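You operate a simulated robot arm through the tools that you are given. There is no shell and no other tool. Be economical: measure what you need, move in short steps, check, and stop when the job is done.

Carry out the task below with a simulated robot arm. There is one attempt and no reset: what you move stays moved.

TASK
Put two of the cartridges from the wooden table on top of the lamp cover there.
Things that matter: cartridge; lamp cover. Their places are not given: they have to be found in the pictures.

It is judged by the outcome, as a careful person would: the job done as asked, and still so three seconds after it is handed in. It fails if anything else is knocked over, pushed out of place, dropped, spilled or broken.

THE ROBOT
A 7-joint arm with a two-finger parallel gripper, fixed in place. Base frame: the origin is at the foot of the arm, x ahead of it, y to its left, z up; the work surface is at about z = 0. Lengths are in cm, angles in rad, forces in N, time in s.
With the tool pointing down near the work surface it reaches from about 24 to 62 cm from the base axis. Its first joint turns from -1.152 to 1.152 rad. Payload 2.6 kg.
Tool frame: the origin (TCP) lies between the finger pads and is the grasp point; the fingertips stand 3 cm ahead of it; z points along the fingers, y is the line along which they close. The gripper opens to 9.4 cm. The fingers are 2.8 cm wide and 1 cm thick; the gripper's body (5 by 9.6 cm) begins 5.5 cm behind the TCP.
Orientation is that of the tool frame in the base frame, as a unit quaternion [w, x, y, z]. With the fingers straight down and closing along the base's y, the tool's x points along the base's -x, its y along +y and its z along -z.

THE INTERFACE
- The arm moves only by the tool arm_command. Its argument "increments" is one flat list of numbers, 7 for each row, row after row: the shift along the base's x, y, z in units of 25 mm (1.0 is 25 mm), then the turn, a rotation vector about the base's x, y, z in units of 5 degrees (1.0 is 5 degrees), then the closure, from 0 (fully open) to 1 (shut). In form: [dx, dy, dz, wx, wy, wz, grip, dx, dy, dz, wx, wy, wz, grip, ...]. A call has 1 to 20 rows; each row shifts and turns the commanded pose from where the row before left it. A call with a number of a shift or a turn outside -1 to 1 is refused whole. A row lasts 0.2 s, in which the tool goes at most 5 cm and 0.15 rad; a call with a longer step from one row to the next is refused whole, and so is a gripper value outside its range. A pose out of reach is approached as far as the arm can. The call stops where the force on the tool passes 40 N (or 10 N more than at its start, if that is more) or the arm is blocked; 0.2 s more then pass. The fingers move at their own pace (about 7.2 cm/s each) and stop on an object; they squeeze with about 26 N. The grip force told is the motor's: it shows also when the fingers shut on nothing. Time passes only in rows, and 0.2 s behind the last, so rows that do not move let the fingers close. It gives the time, the measured TCP pose, the force on the tool (base axes), the opening and the grip force at its end, in the units of the frame above (readings bear some noise), and new pictures: "views" is both (left out), scene, wrist or none.
- Cameras (640 x 400 px; columns grow to the right, rows downward): "scene" is fixed at [2.74, 42.32, 56.95]; the picture's right is [-0.89, -0.46, 0.00], its down [-0.26, 0.49, -0.83] and it looks along [0.39, -0.74, -0.55] (base axes); focal length 315 px, centre (320, 200). "wrist" rides on the gripper at [-3.7, 0, -5.8] in the tool frame; the picture's right is [0.00, -1.00, 0.00], its down [0.97, 0.00, -0.24] and it looks along [0.24, 0.00, 0.97] (tool axes); focal length 218 px, centre (320, 200).
- probe_pixels(camera, pixels): for up to 12 pixels [column, row] of the newest picture of that camera ("zoom" is the newest enlarged one), the place [x, y, z] in the base frame of the surface seen there, good to about 0.2 cm, but the place of the scene camera against the robot may be out by one fixed shift of up to 1.2 cm in any direction. No time passes.
- close_up(camera, box): a new picture of the part [left, top, right, bottom] of that camera's present view, enlarged. No time passes.
- close_job(): hands the job in; it is judged then, once.

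Work in short steps. Measure before you move; look again where a grasp or a placing could have gone wrong, and mend it. You have 60 turns and 120 pictures in all, the two below and enlarged ones among them. Open the gripper and draw the arm clear of the work before you hand the job in, unless the task says otherwise; then end with one line.

The tools are called after ">>>" as name(argument=value, ...) on one line, values as JSON. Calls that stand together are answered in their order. arm_command: Moves the arm, as the interface text tells. Its arguments: {"type":"object","properties":{"increments":{"type":"array","items":{"type":"number"}},"views":{"type":"string","enum":["both","scene","wrist","none"]}},"required":["increments"]} The other tools are called the same way: probe_pixels (camera, pixels) gives the place of the surface under pixels of a picture; close_up (camera, box) takes an enlarged picture of a part of a camera's view; close_job () hands the job in.

At the start:

```text
clock: 0.0
ee_pos: [42.41, -5.21, 34.71]
tcp_rot: [0.0, 0.0, 1.0, 0.001]
ft_force: [1.0, -0.2, -0.1]
opening: 9.38
grasp_force: 0.0
```

scene: 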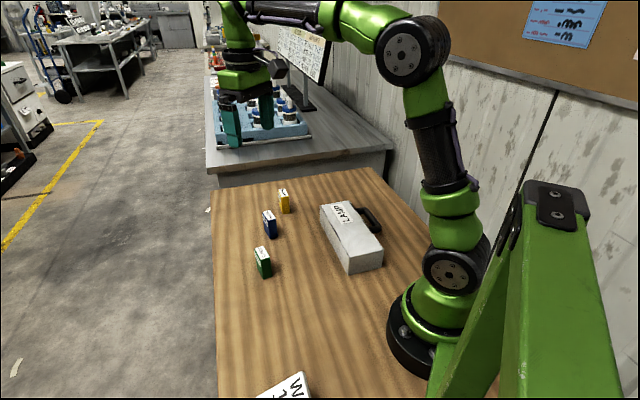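
wrist: 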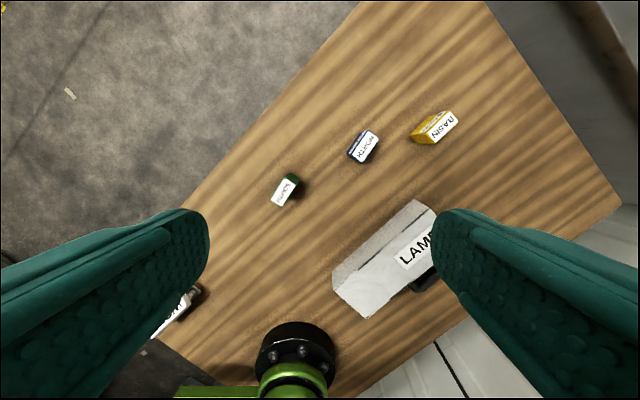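

The pictures show three small blocks (green, blue, yellow), and a box labelled LAMP. I enlarge both views to read the labels and measure.

>>> close_up(camera="scene", box=[230, 170, 400, 290])

>>> close_up(camera="wrist", box=[250, 90, 480, 330])

>>> probe_pixels(camera="wrist", pixels=[[285, 188], [290, 178], [363, 146], [434, 127], [422, 206], [432, 213], [366, 318], [335, 290], [375, 275], [334, 268], [422, 280], [300, 140]])

```text
3.33 times, centred on (315, 230) of scene
```

zoom: 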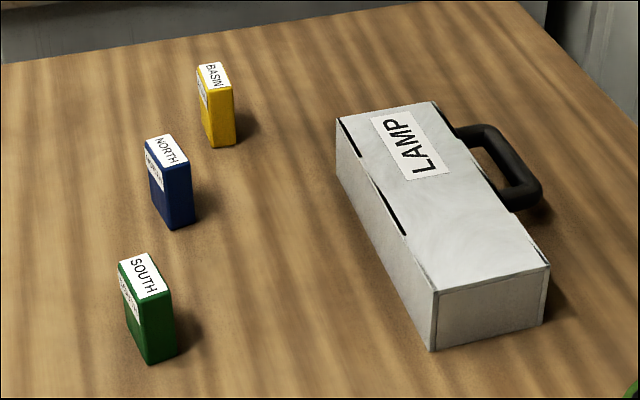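

```text
1.67 times, centred on (365, 210) of wrist
```

zoom: 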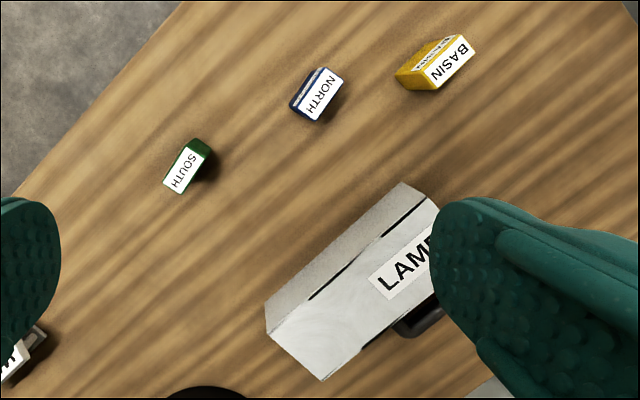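

```text
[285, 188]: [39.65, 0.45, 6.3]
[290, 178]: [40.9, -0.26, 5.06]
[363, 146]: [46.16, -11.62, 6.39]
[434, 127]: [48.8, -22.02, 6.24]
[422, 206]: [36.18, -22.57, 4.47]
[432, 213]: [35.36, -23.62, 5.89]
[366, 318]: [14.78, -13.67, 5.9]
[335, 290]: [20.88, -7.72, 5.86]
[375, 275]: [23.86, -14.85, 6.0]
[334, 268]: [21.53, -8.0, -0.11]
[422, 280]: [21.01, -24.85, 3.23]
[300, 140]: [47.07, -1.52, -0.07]
```

I read the small side labels and the object at the bottom edge before choosing.

>>> close_up(camera="scene", box=[250, 180, 298, 210])

>>> close_up(camera="scene", box=[250, 205, 298, 235])

>>> close_up(camera="scene", box=[240, 240, 304, 280])

>>> close_up(camera="scene", box=[220, 340, 316, 400])

```text
13.33 times, centred on (274, 195) of scene
```

zoom: 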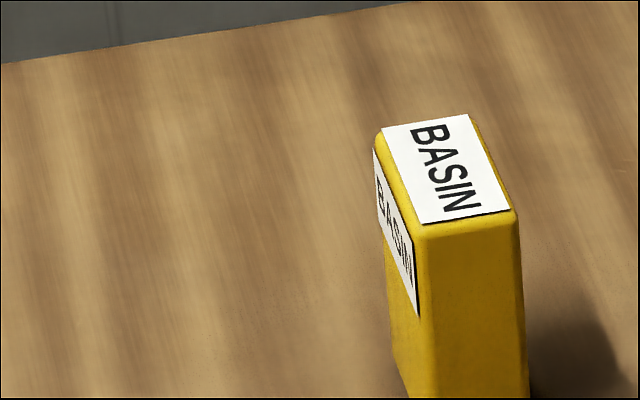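

```text
13.33 times, centred on (274, 220) of scene
```

zoom: 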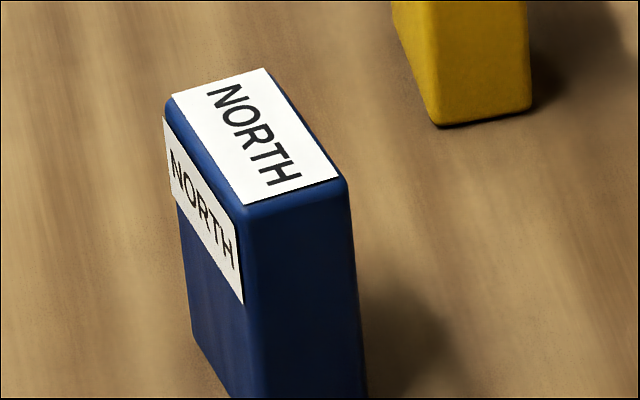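

```text
10.00 times, centred on (272, 260) of scene
```

zoom: 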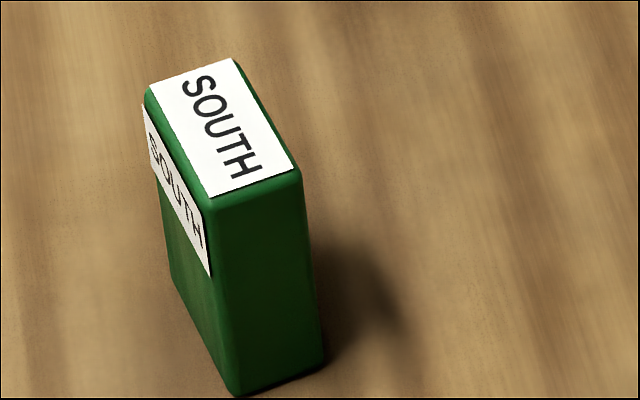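

```text
6.67 times, centred on (268, 370) of scene
```

zoom: 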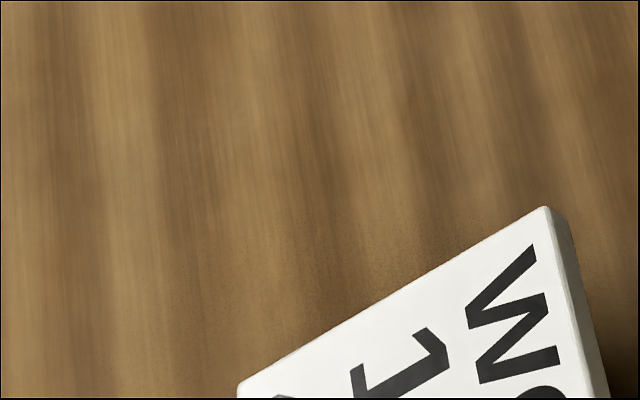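

The sign at the table's near edge may bear on the choice, so I look at it in the wrist view, and at the posters.

>>> close_up(camera="wrist", box=[130, 270, 226, 350])

>>> close_up(camera="scene", box=[500, 0, 628, 80])

>>> probe_pixels(camera="wrist", pixels=[[188, 298], [168, 322]])

>>> probe_pixels(camera="scene", pixels=[[300, 374], [262, 396], [300, 392], [263, 250], [269, 215], [284, 192], [340, 240], [374, 219]])

```text
5.00 times, centred on (178, 310) of wrist
```

zoom: 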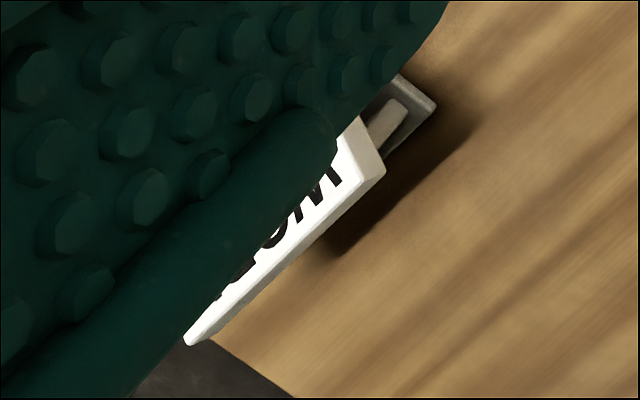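

```text
5.00 times, centred on (564, 40) of scene
```

zoom: 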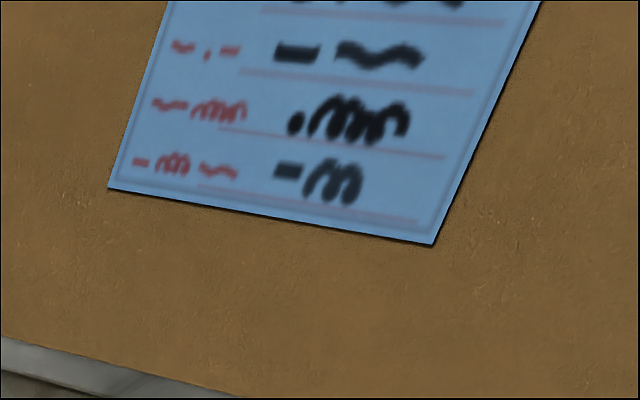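

```text
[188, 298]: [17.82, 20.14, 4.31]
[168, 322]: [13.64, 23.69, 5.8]
```

```text
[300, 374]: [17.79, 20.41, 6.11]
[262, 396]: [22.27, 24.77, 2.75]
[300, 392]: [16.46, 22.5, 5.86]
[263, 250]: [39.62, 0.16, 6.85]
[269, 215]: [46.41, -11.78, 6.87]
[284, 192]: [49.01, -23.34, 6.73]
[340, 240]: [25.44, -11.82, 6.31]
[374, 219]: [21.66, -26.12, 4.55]
```

The sign on its stand is hidden by the finger; I move the arm at height over to about (38, 15) to read it.

>>> arm_command(increments=[-0.2, 1, 0, 0, 0, 0, 0, -0.2, 1, 0, 0, 0, 0, 0, -0.2, 1, 0, 0, 0, 0, 0, -0.2, 1, 0, 0, 0, 0, 0, -0.2, 1, 0, 0, 0, 0, 0, -0.2, 1, 0, 0, 0, 0, 0, -0.2, 1, 0, 0, 0, 0, 0, -0.2, 1, 0, 0, 0, 0, 0, 0, 0, 0, 0, 0, 0, 0], views="wrist")

```text
clock: 2.0
ee_pos: [38.37, 14.83, 34.63]
tcp_rot: [0.0, 0.0, 1.0, 0.0]
ft_force: [0.4, 0.0, -0.3]
opening: 9.42
grasp_force: 0.0
```

wrist: 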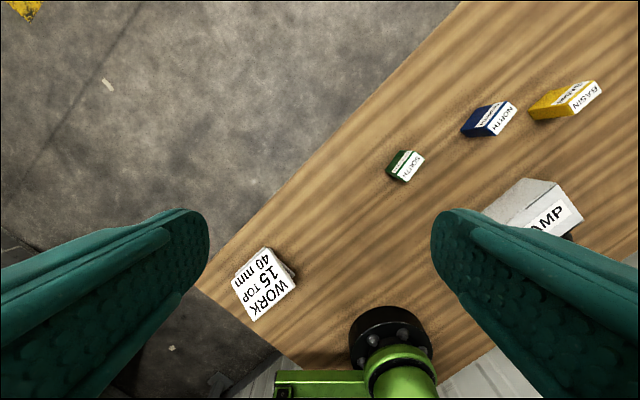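

>>> close_up(camera="wrist", box=[220, 235, 316, 331])

>>> close_up(camera="wrist", box=[380, 70, 610, 220])

```text
4.17 times, centred on (268, 283) of wrist
```

zoom: 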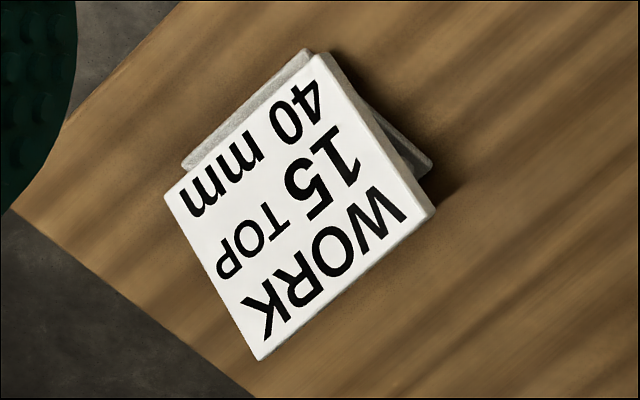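

```text
2.67 times, centred on (495, 145) of wrist
```

zoom: 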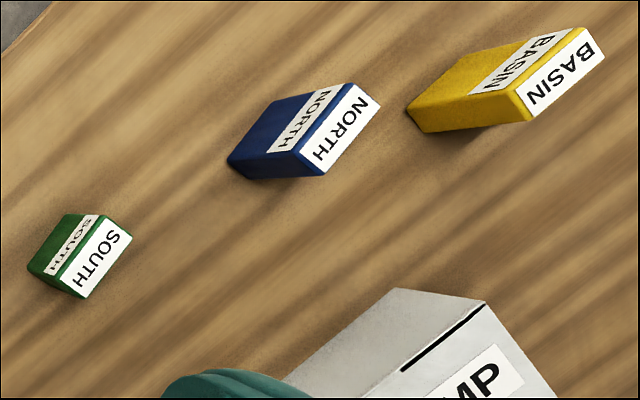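

The sign reads "WORK 15 / TOP / 40 mm", a bench plate that does not single out any cartridge. Three like cartridges stand upright; I take green (SOUTH) and blue (NORTH). I move to above them for precise measurement.

>>> arm_command(increments=[0.13, -0.94, -0.63, 0, 0, 0, 0, 0.13, -0.94, -0.63, 0, 0, 0, 0, 0.13, -0.94, -0.63, 0, 0, 0, 0, 0.13, -0.94, -0.63, 0, 0, 0, 0, 0.13, -0.94, -0.63, 0, 0, 0, 0, 0.13, -0.94, -0.63, 0, 0, 0, 0, 0.13, -0.94, -0.63, 0, 0, 0, 0, 0.13, -0.94, -0.63, 0, 0, 0, 0, 0, 0, 0, 0, 0, 0, 0], views="wrist")

```text
clock: 4.0
ee_pos: [41.04, -4.01, 22.0]
tcp_rot: [-0.001, -0.001, 1.0, 0.0]
ft_force: [-0.8, 0.3, 0.5]
opening: 9.39
grasp_force: 0.1
```

wrist: 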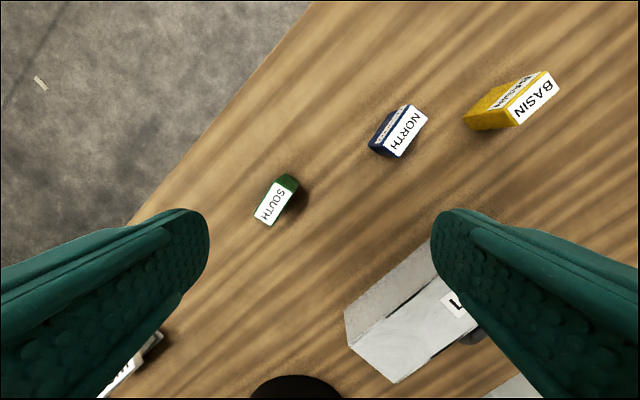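

>>> close_up(camera="wrist", box=[240, 160, 320, 240])

>>> probe_pixels(camera="wrist", pixels=[[276, 186], [292, 192], [256, 217], [270, 224], [274, 205], [410, 108], [425, 120], [388, 147], [402, 154], [407, 132], [346, 347], [396, 381]])

```text
5.00 times, centred on (280, 200) of wrist
```

zoom: 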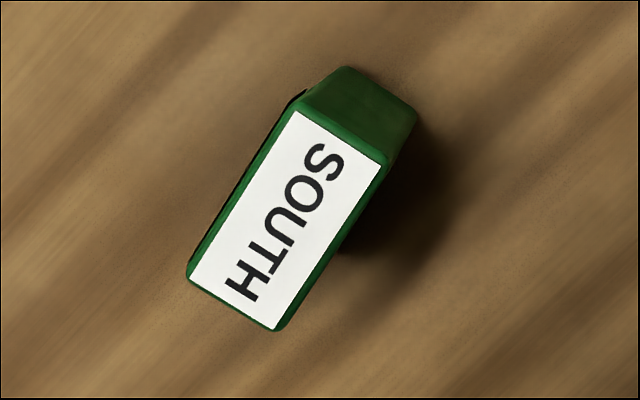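

```text
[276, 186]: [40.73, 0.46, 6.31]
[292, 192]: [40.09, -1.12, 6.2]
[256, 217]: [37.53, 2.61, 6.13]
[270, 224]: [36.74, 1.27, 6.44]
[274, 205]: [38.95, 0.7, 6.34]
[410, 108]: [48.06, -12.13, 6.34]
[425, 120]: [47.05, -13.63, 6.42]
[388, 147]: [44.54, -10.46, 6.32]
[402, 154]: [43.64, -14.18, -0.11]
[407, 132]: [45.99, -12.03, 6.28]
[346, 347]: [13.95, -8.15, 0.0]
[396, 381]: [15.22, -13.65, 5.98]
```

Green's top centre is about (38.8, 0.8), its long axis at about -34.5° and its top at z 6.3. I turn the tool -34.5° and go to above it at z 14.

>>> arm_command(increments=[-0.13, 0.275, -0.457, 0, 0, -0.986, 0, -0.13, 0.275, -0.457, 0, 0, -0.986, 0, -0.13, 0.275, -0.457, 0, 0, -0.986, 0, -0.13, 0.275, -0.457, 0, 0, -0.986, 0, -0.13, 0.275, -0.457, 0, 0, -0.986, 0, -0.13, 0.275, -0.457, 0, 0, -0.986, 0, -0.13, 0.275, -0.457, 0, 0, -0.986, 0, 0, 0, 0, 0, 0, 0, 0], views="wrist")

```text
clock: 5.8
ee_pos: [38.64, 0.75, 13.91]
tcp_rot: [0.001, 0.297, 0.955, -0.001]
ft_force: [-0.4, 0.2, 0.5]
opening: 9.38
grasp_force: 0.1
```

wrist: 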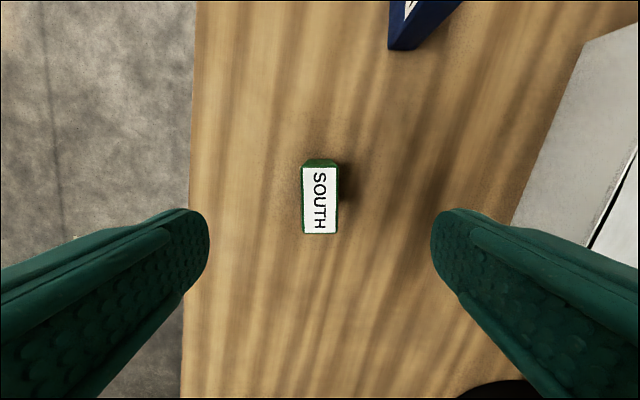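

Aligned and centred (label about (320,200)). I go down to z≈4 and close.

>>> arm_command(increments=[0.03, 0.01, -0.8, 0, 0, 0, 0, 0, 0, -0.8, 0, 0, 0, 0, 0, 0, -0.8, 0, 0, 0, 0, 0, 0, -0.8, 0, 0, 0, 0, 0, 0, -0.8, 0, 0, 0, 0, 0, 0, 0, 0, 0, 0, 0, 0, 0, 0, 0, 0, 0, 0.4, 0, 0, 0, 0, 0, 0, 1, 0, 0, 0, 0, 0, 0, 1, 0, 0, 0, 0, 0, 0, 1], views="wrist")

```text
clock: 8.0
ee_pos: [38.76, 0.91, 3.95]
tcp_rot: [0.0, 0.297, 0.955, 0.0]
ft_force: [-0.3, -0.2, -0.7]
opening: 2.75
grasp_force: 25.9
```

wrist: 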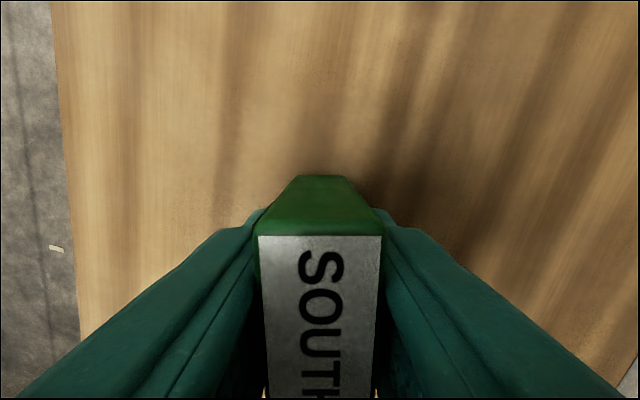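

Held (opening 2.75, 25.9 N). I lift and move toward the lamp cover to measure its top.

>>> arm_command(increments=[0, 0, 0.5, 0, 0, 0, 1, 0, 0, 0.9, 0, 0, 0, 1, 0, 0, 0.9, 0, 0, 0, 1, 0, 0, 0.9, 0, 0, 0, 1, 0, 0, 0.9, 0, 0, 0, 1, -0.4, -0.6, 0.5, 0, 0, 0, 1, -0.4, -0.7, 0.5, 0, 0, 0, 1, -0.4, -0.7, 0.2, 0, 0, 0, 1, -0.4, -0.7, 0, 0, 0, 0, 1, -0.4, -0.7, 0, 0, 0, 0, 1, 0, 0, 0, 0, 0, 0, 1])

```text
clock: 10.4
ee_pos: [33.8, -7.57, 17.16]
tcp_rot: [0.001, 0.297, 0.955, 0.0]
ft_force: [0.7, 0.0, 0.0]
opening: 2.78
grasp_force: 26.2
```

scene: 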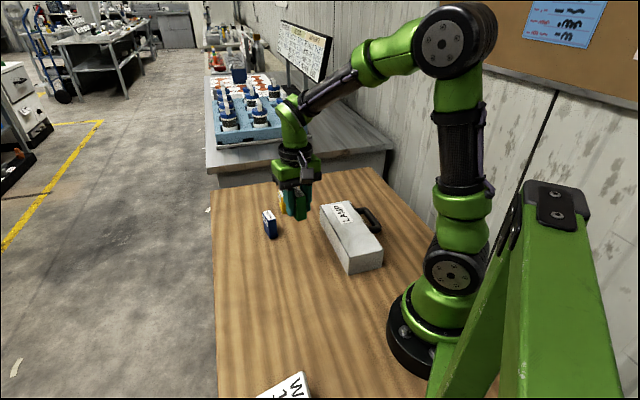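
wrist: 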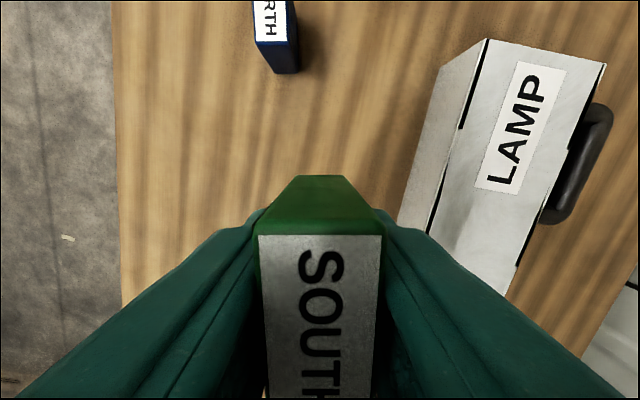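

Now I probe the lamp cover's top: edges, label area and flatness.

>>> probe_pixels(camera="wrist", pixels=[[490, 43], [602, 68], [482, 150], [560, 170], [432, 232], [510, 280], [520, 130], [480, 220], [535, 55], [465, 125], [575, 125], [448, 180]])

>>> close_up(camera="wrist", box=[390, 30, 630, 300])

>>> probe_pixels(camera="scene", pixels=[[321, 206], [347, 202], [382, 250], [350, 257], [349, 228], [362, 243]])

```text
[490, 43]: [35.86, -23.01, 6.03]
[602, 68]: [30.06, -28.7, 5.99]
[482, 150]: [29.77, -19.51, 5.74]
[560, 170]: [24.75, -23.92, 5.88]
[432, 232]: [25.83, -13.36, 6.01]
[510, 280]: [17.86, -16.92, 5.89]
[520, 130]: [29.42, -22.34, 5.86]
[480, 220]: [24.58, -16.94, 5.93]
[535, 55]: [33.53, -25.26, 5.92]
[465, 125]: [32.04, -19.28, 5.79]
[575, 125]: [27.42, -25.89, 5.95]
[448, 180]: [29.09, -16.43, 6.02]
```

```text
1.48 times, centred on (510, 165) of wrist
```

zoom: 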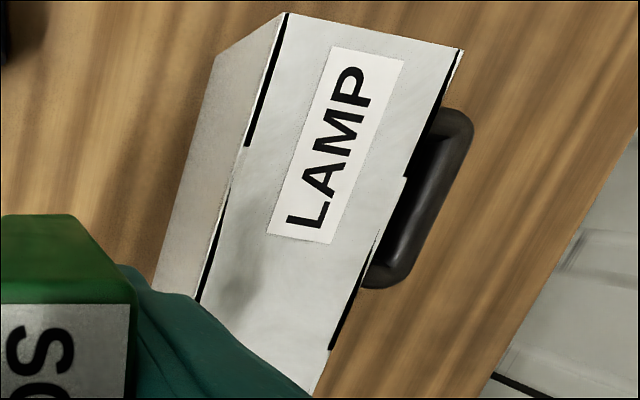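

```text
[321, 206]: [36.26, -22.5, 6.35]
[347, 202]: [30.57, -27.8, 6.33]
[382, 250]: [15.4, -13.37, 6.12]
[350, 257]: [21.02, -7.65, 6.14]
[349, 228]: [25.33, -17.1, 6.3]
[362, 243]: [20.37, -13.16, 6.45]
```

The top is flat at z≈5.9, with centre about (25.5, -18.2), long axis at -45.5° and size 21×8 cm. The green one goes at (29.0, -21.8); I move above it while turning -11° more.

>>> arm_command(increments=[-0.274, -0.813, 0, 0, 0, -0.314, 1, -0.274, -0.813, 0, 0, 0, -0.314, 1, -0.274, -0.813, 0, 0, 0, -0.314, 1, -0.274, -0.813, -0.1, 0, 0, -0.314, 1, -0.274, -0.813, -0.3, 0, 0, -0.314, 1, -0.274, -0.813, -0.5, 0, 0, -0.314, 1, -0.274, -0.813, -0.5, 0, 0, -0.314, 1, 0, 0, 0, 0, 0, 0, 1])

```text
clock: 12.2
ee_pos: [28.86, -21.98, 13.61]
tcp_rot: [-0.001, 0.387, 0.922, 0.0]
ft_force: [-0.1, -0.1, -0.6]
opening: 2.8
grasp_force: 25.8
```

scene: 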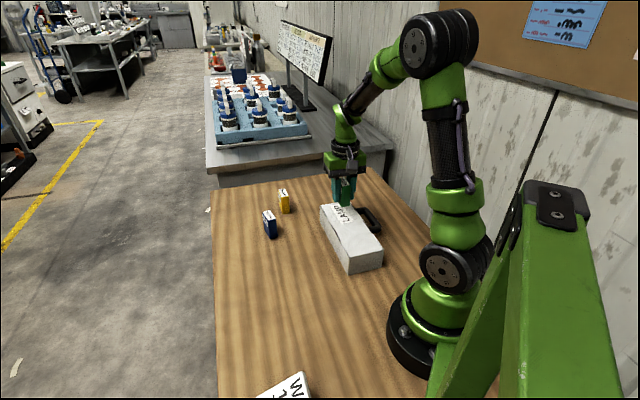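
wrist: 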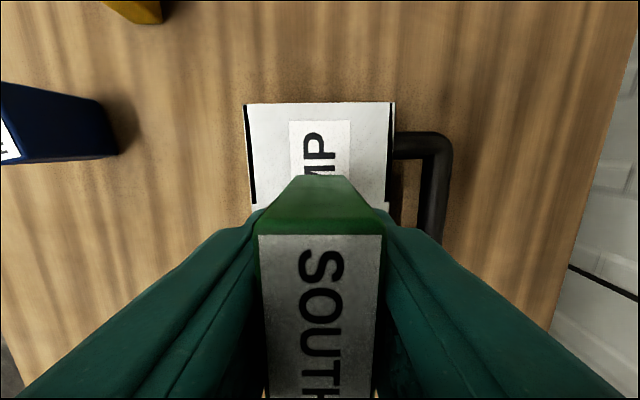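

Aligned and centred over the cover. I lower to z≈10.05 slowly and check the force.

>>> arm_command(increments=[0, 0, -0.5, 0, 0, 0, 1, 0, 0, -0.4, 0, 0, 0, 1, 0, 0, -0.3, 0, 0, 0, 1, 0, 0, -0.15, 0, 0, 0, 1, 0, 0, -0.07, 0, 0, 0, 1, 0, 0, 0, 0, 0, 0, 1], views="none")

```text
clock: 13.6
ee_pos: [29.02, -21.74, 10.27]
tcp_rot: [-0.001, 0.386, 0.922, -0.001]
ft_force: [0.3, -0.2, -0.1]
opening: 2.74
grasp_force: 26.1
```

No contact yet; small steps down.

>>> arm_command(increments=[0, 0, -0.06, 0, 0, 0, 1, 0, 0, 0, 0, 0, 0, 1], views="none")

>>> arm_command(increments=[0, 0, -0.04, 0, 0, 0, 1, 0, 0, 0, 0, 0, 0, 1], views="wrist")

```text
clock: 14.2
ee_pos: [28.94, -21.83, 10.12]
tcp_rot: [0.0, 0.388, 0.922, 0.0]
ft_force: [-0.9, -0.2, -0.8]
opening: 2.77
grasp_force: 26.4
```

```text
clock: 14.8
ee_pos: [29.03, -21.78, 9.94]
tcp_rot: [0.0, 0.387, 0.922, 0.0]
ft_force: [-0.1, 0.1, -1.1]
opening: 2.77
grasp_force: 26.2
```

wrist: 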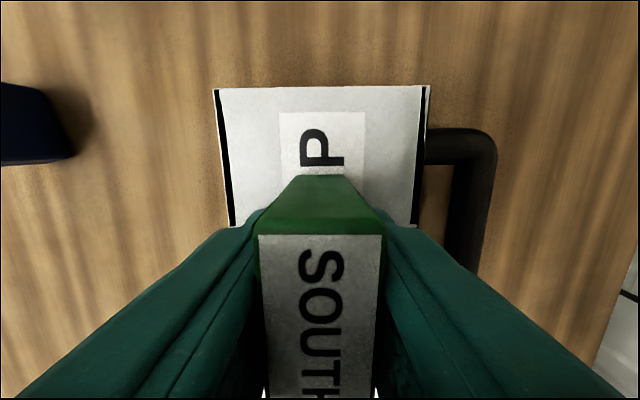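

Commanded height is near contact; two more 1 mm steps, watching the force.

>>> arm_command(increments=[0, 0, -0.03, 0, 0, 0, 1, 0, 0, 0, 0, 0, 0, 1], views="none")

>>> arm_command(increments=[0, 0, -0.03, 0, 0, 0, 1, 0, 0, 0, 0, 0, 0, 1], views="none")

```text
clock: 15.4
ee_pos: [28.98, -21.91, 9.87]
tcp_rot: [0.001, 0.387, 0.922, 0.0]
ft_force: [-4.2, 3.3, 15.6]
opening: 2.78
grasp_force: 25.6
```

```text
clock: 16.0
ee_pos: [28.95, -21.85, 9.86]
tcp_rot: [0.002, 0.386, 0.923, 0.0]
ft_force: [-1.3, 3.5, 22.4]
opening: 2.75
grasp_force: 26.4
```

Contact felt (≈20 N). I ease up slightly, open gently to about 5 cm, then rise straight.

>>> arm_command(increments=[0, 0, 0.05, 0, 0, 0, 1, 0, 0, 0, 0, 0, 0, 0.65, 0, 0, 0, 0, 0, 0, 0.45, 0, 0, 0, 0, 0, 0, 0.45, 0, 0, 0.5, 0, 0, 0, 0.45, 0, 0, 0.9, 0, 0, 0, 0.45, 0, 0, 0.9, 0, 0, 0, 0.45, 0, 0, 0.9, 0, 0, 0, 0.45, 0, 0, 0.9, 0, 0, 0, 0.45, 0, 0, 0, 0, 0, 0, 0.45])

```text
clock: 18.2
ee_pos: [29.0, -21.94, 20.11]
tcp_rot: [0.0, 0.387, 0.922, 0.0]
ft_force: [-0.3, 0.2, 1.0]
opening: 5.16
grasp_force: 0.0
```

scene: 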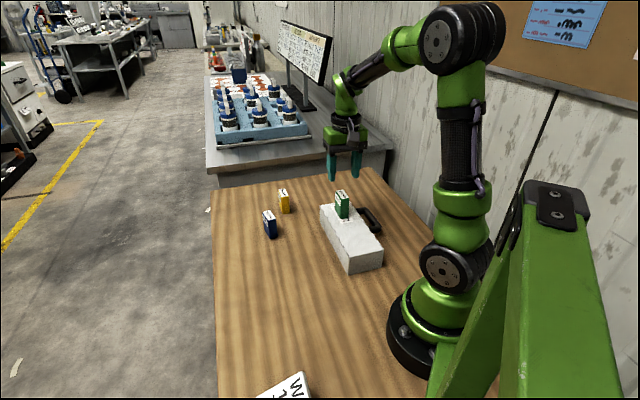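
wrist: 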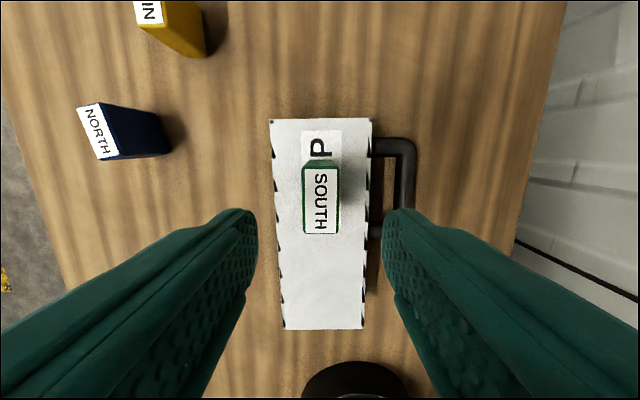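

Green stands on the cover. Next, blue at about (45.9, -12.0): I move above it, turning back +11°.

>>> arm_command(increments=[0.82, 0.5, 0, 0, 0, 0.28, 0.3, 0.82, 0.5, 0, 0, 0, 0.28, 0, 0.82, 0.5, 0, 0, 0, 0.28, 0, 0.82, 0.5, 0, 0, 0, 0.28, 0, 0.82, 0.5, -0.5, 0, 0, 0.28, 0, 0.82, 0.5, -0.6, 0, 0, 0.28, 0, 0.82, 0.5, -0.6, 0, 0, 0.28, 0, 0.82, 0.5, -0.7, 0, 0, 0.28, 0, 0, 0, 0, 0, 0, 0, 0], views="wrist")

```text
clock: 20.2
ee_pos: [45.39, -11.68, 14.16]
tcp_rot: [-0.001, 0.295, 0.955, 0.0]
ft_force: [0.4, 0.1, -0.8]
opening: 9.39
grasp_force: 0.1
```

wrist: 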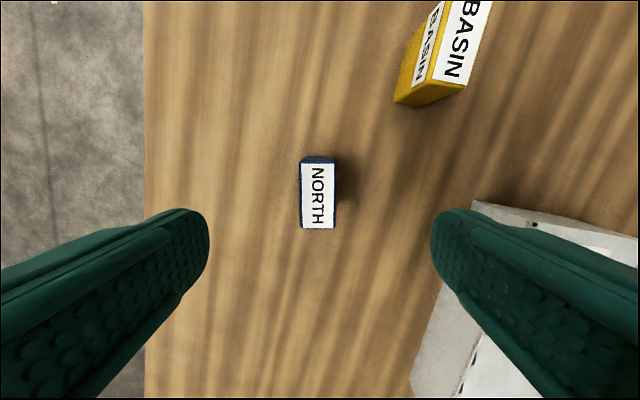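

Blue is aligned at (318,195); a 0.5 cm forward correction, then down and close.

>>> arm_command(increments=[0.16, -0.09, -0.8, 0, 0, 0, 0, 0, 0, -0.8, 0, 0, 0, 0, 0, 0, -0.8, 0, 0, 0, 0, 0, 0, -0.8, 0, 0, 0, 0, 0, 0, -0.83, 0, 0, 0, 0, 0, 0, 0, 0, 0, 0, 0, 0, 0, 0, 0, 0, 0, 0.4, 0, 0, 0, 0, 0, 0, 1, 0, 0, 0, 0, 0, 0, 1, 0, 0, 0, 0, 0, 0, 1], views="wrist")

```text
clock: 22.4
ee_pos: [45.85, -12.0, 4.03]
tcp_rot: [0.0, 0.295, 0.956, 0.0]
ft_force: [-0.5, -1.1, -0.2]
opening: 2.76
grasp_force: 26.4
```

wrist: 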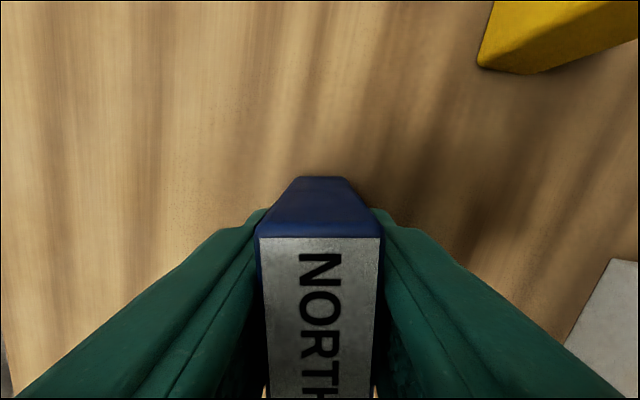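

Blue held. I lift to z≈19.5 and carry it over to (23.4, -16.1), turning -11°.

>>> arm_command(increments=[0, 0, 0.5, 0, 0, 0, 1, 0, 0, 0.95, 0, 0, 0, 1, 0, 0, 0.95, 0, 0, 0, 1, 0, 0, 0.95, 0, 0, 0, 1, 0, 0, 0.95, 0, 0, 0, 1, 0, 0, 0.95, 0, 0, 0, 1, 0, 0, 0.95, 0, 0, 0, 1, -0.898, -0.164, 0, 0, 0, -0.224, 1, -0.898, -0.164, 0, 0, 0, -0.224, 1, -0.898, -0.164, 0, 0, 0, -0.224, 1, -0.898, -0.164, 0, 0, 0, -0.224, 1, -0.898, -0.164, 0, 0, 0, -0.224, 1, -0.898, -0.164, 0, 0, 0, -0.224, 1, -0.898, -0.164, 0, 0, 0, -0.224, 1, -0.898, -0.164, 0, 0, 0, -0.224, 1, -0.898, -0.164, 0, 0, 0, -0.224, 1, -0.898, -0.164, 0, 0, 0, -0.224, 1, 0, 0, 0, 0, 0, 0, 1])

```text
clock: 26.2
ee_pos: [23.33, -16.07, 19.4]
tcp_rot: [0.0, 0.386, 0.922, 0.0]
ft_force: [-0.5, 1.0, -0.9]
opening: 2.77
grasp_force: 25.5
```

scene: 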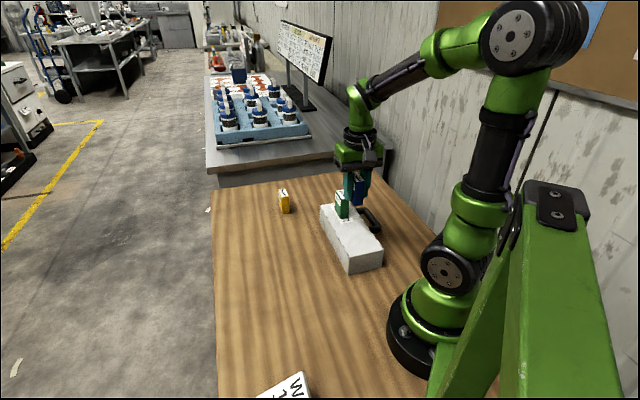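
wrist: 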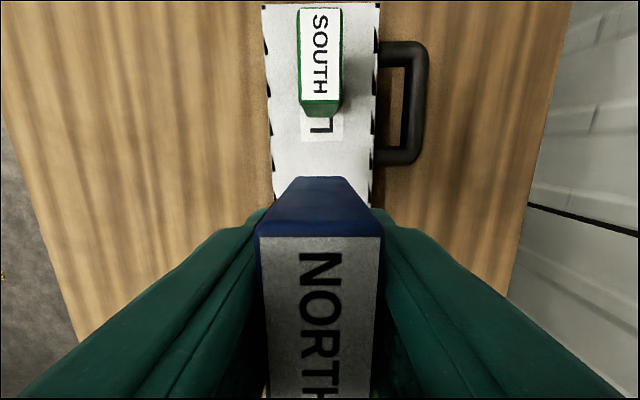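

Well aligned with the cover axis and 8 cm from green. I lower to z≈10.2.

>>> arm_command(increments=[0, 0, -0.7, 0, 0, 0, 1, 0, 0, -0.8, 0, 0, 0, 1, 0, 0, -0.8, 0, 0, 0, 1, 0, 0, -0.6, 0, 0, 0, 1, 0, 0, -0.4, 0, 0, 0, 1, 0, 0, -0.25, 0, 0, 0, 1, 0, 0, -0.13, 0, 0, 0, 1, 0, 0, 0, 0, 0, 0, 1], views="wrist")

>>> arm_command(increments=[0, 0, -0.04, 0, 0, 0, 1, 0, 0, 0, 0, 0, 0, 1], views="none")

>>> arm_command(increments=[0, 0, -0.03, 0, 0, 0, 1, 0, 0, 0, 0, 0, 0, 1], views="none")

```text
clock: 28.0
ee_pos: [23.37, -16.16, 10.35]
tcp_rot: [0.0, 0.387, 0.922, 0.0]
ft_force: [0.2, -0.3, -0.8]
opening: 2.76
grasp_force: 26.2
```

wrist: 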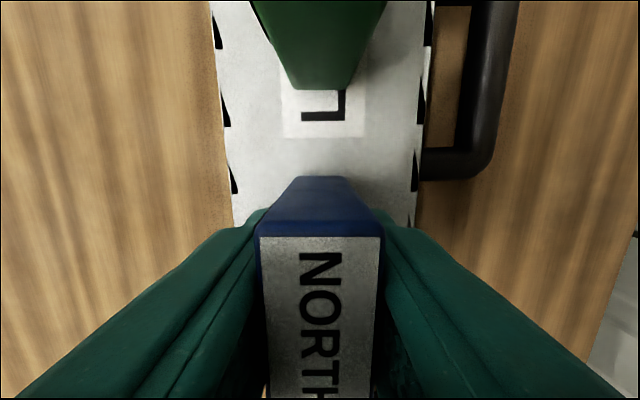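

```text
clock: 28.6
ee_pos: [23.4, -16.25, 10.31]
tcp_rot: [0.0, 0.387, 0.922, 0.001]
ft_force: [-0.1, -0.3, 0.0]
opening: 2.77
grasp_force: 25.6
```

```text
clock: 29.2
ee_pos: [23.3, -16.06, 10.35]
tcp_rot: [0.0, 0.386, 0.922, 0.001]
ft_force: [-0.4, 0.3, -0.7]
opening: 2.77
grasp_force: 25.6
```

No contact yet; continue in small steps.

>>> arm_command(increments=[0, 0, -0.05, 0, 0, 0, 1, 0, 0, 0, 0, 0, 0, 1], views="none")

>>> arm_command(increments=[0, 0, -0.04, 0, 0, 0, 1, 0, 0, 0, 0, 0, 0, 1], views="none")

```text
clock: 29.8
ee_pos: [23.32, -16.19, 10.11]
tcp_rot: [0.0, 0.387, 0.922, 0.0]
ft_force: [0.0, -0.7, -0.9]
opening: 2.77
grasp_force: 26.0
```

```text
clock: 30.4
ee_pos: [23.42, -16.23, 10.06]
tcp_rot: [0.0, 0.388, 0.922, 0.001]
ft_force: [-0.2, 0.9, -0.6]
opening: 2.77
grasp_force: 26.1
```

>>> arm_command(increments=[0, 0, -0.03, 0, 0, 0, 1, 0, 0, 0, 0, 0, 0, 1], views="none")

```text
clock: 31.0
ee_pos: [23.51, -16.2, 10.02]
tcp_rot: [0.001, 0.386, 0.922, 0.0]
ft_force: [-0.3, 0.7, 8.5]
opening: 2.76
grasp_force: 26.1
```

Light contact (8.5 N). I release gently and rise straight up.

>>> arm_command(increments=[0, 0, 0.01, 0, 0, 0, 1, 0, 0, 0, 0, 0, 0, 0.65, 0, 0, 0, 0, 0, 0, 0.45, 0, 0, 0, 0, 0, 0, 0.45, 0, 0, 0.5, 0, 0, 0, 0.45, 0, 0, 0.9, 0, 0, 0, 0.45, 0, 0, 0.9, 0, 0, 0, 0.45, 0, 0, 0.9, 0, 0, 0, 0.45, 0, 0, 0.9, 0, 0, 0, 0.45, 0, 0, 0.9, 0, 0, 0, 0.45, 0.5, 0.9, 0.3, 0, 0, 0, 0.2, 0.5, 0.9, 0.3, 0, 0, 0, 0, 0.5, 0.9, 0.3, 0, 0, 0, 0, 0.5, 0.9, 0.3, 0, 0, 0, 0, 0.5, 0.9, 0.3, 0, 0, 0, 0, 0.5, 0.9, 0.3, 0, 0, 0, 0, 0, 0, 0, 0, 0, 0, 0])

```text
clock: 34.6
ee_pos: [30.91, -2.54, 27.06]
tcp_rot: [0.0, 0.387, 0.922, 0.0]
ft_force: [-0.3, -0.1, 0.0]
opening: 9.37
grasp_force: 0.1
```

scene: 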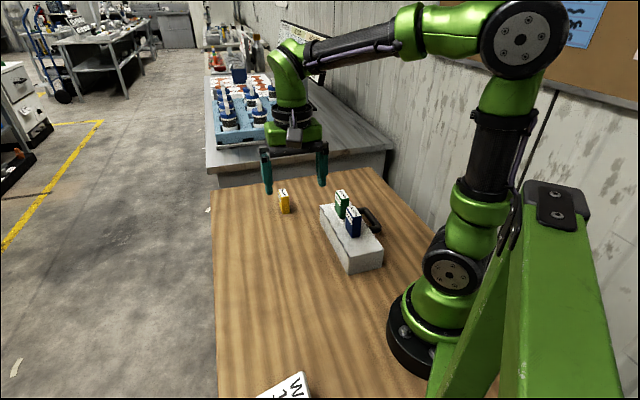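
wrist: 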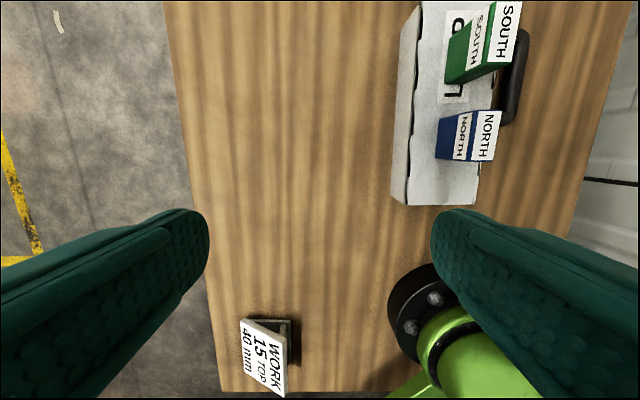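

Both cartridges stand upright on the cover, yellow and the sign are untouched, and the arm is clear with the gripper open. I hand it in.

>>> close_job()

```text
The job is handed in.
```

The green (SOUTH) and blue (NORTH) cartridges are standing upright on top of the lamp cover, and nothing else was moved.
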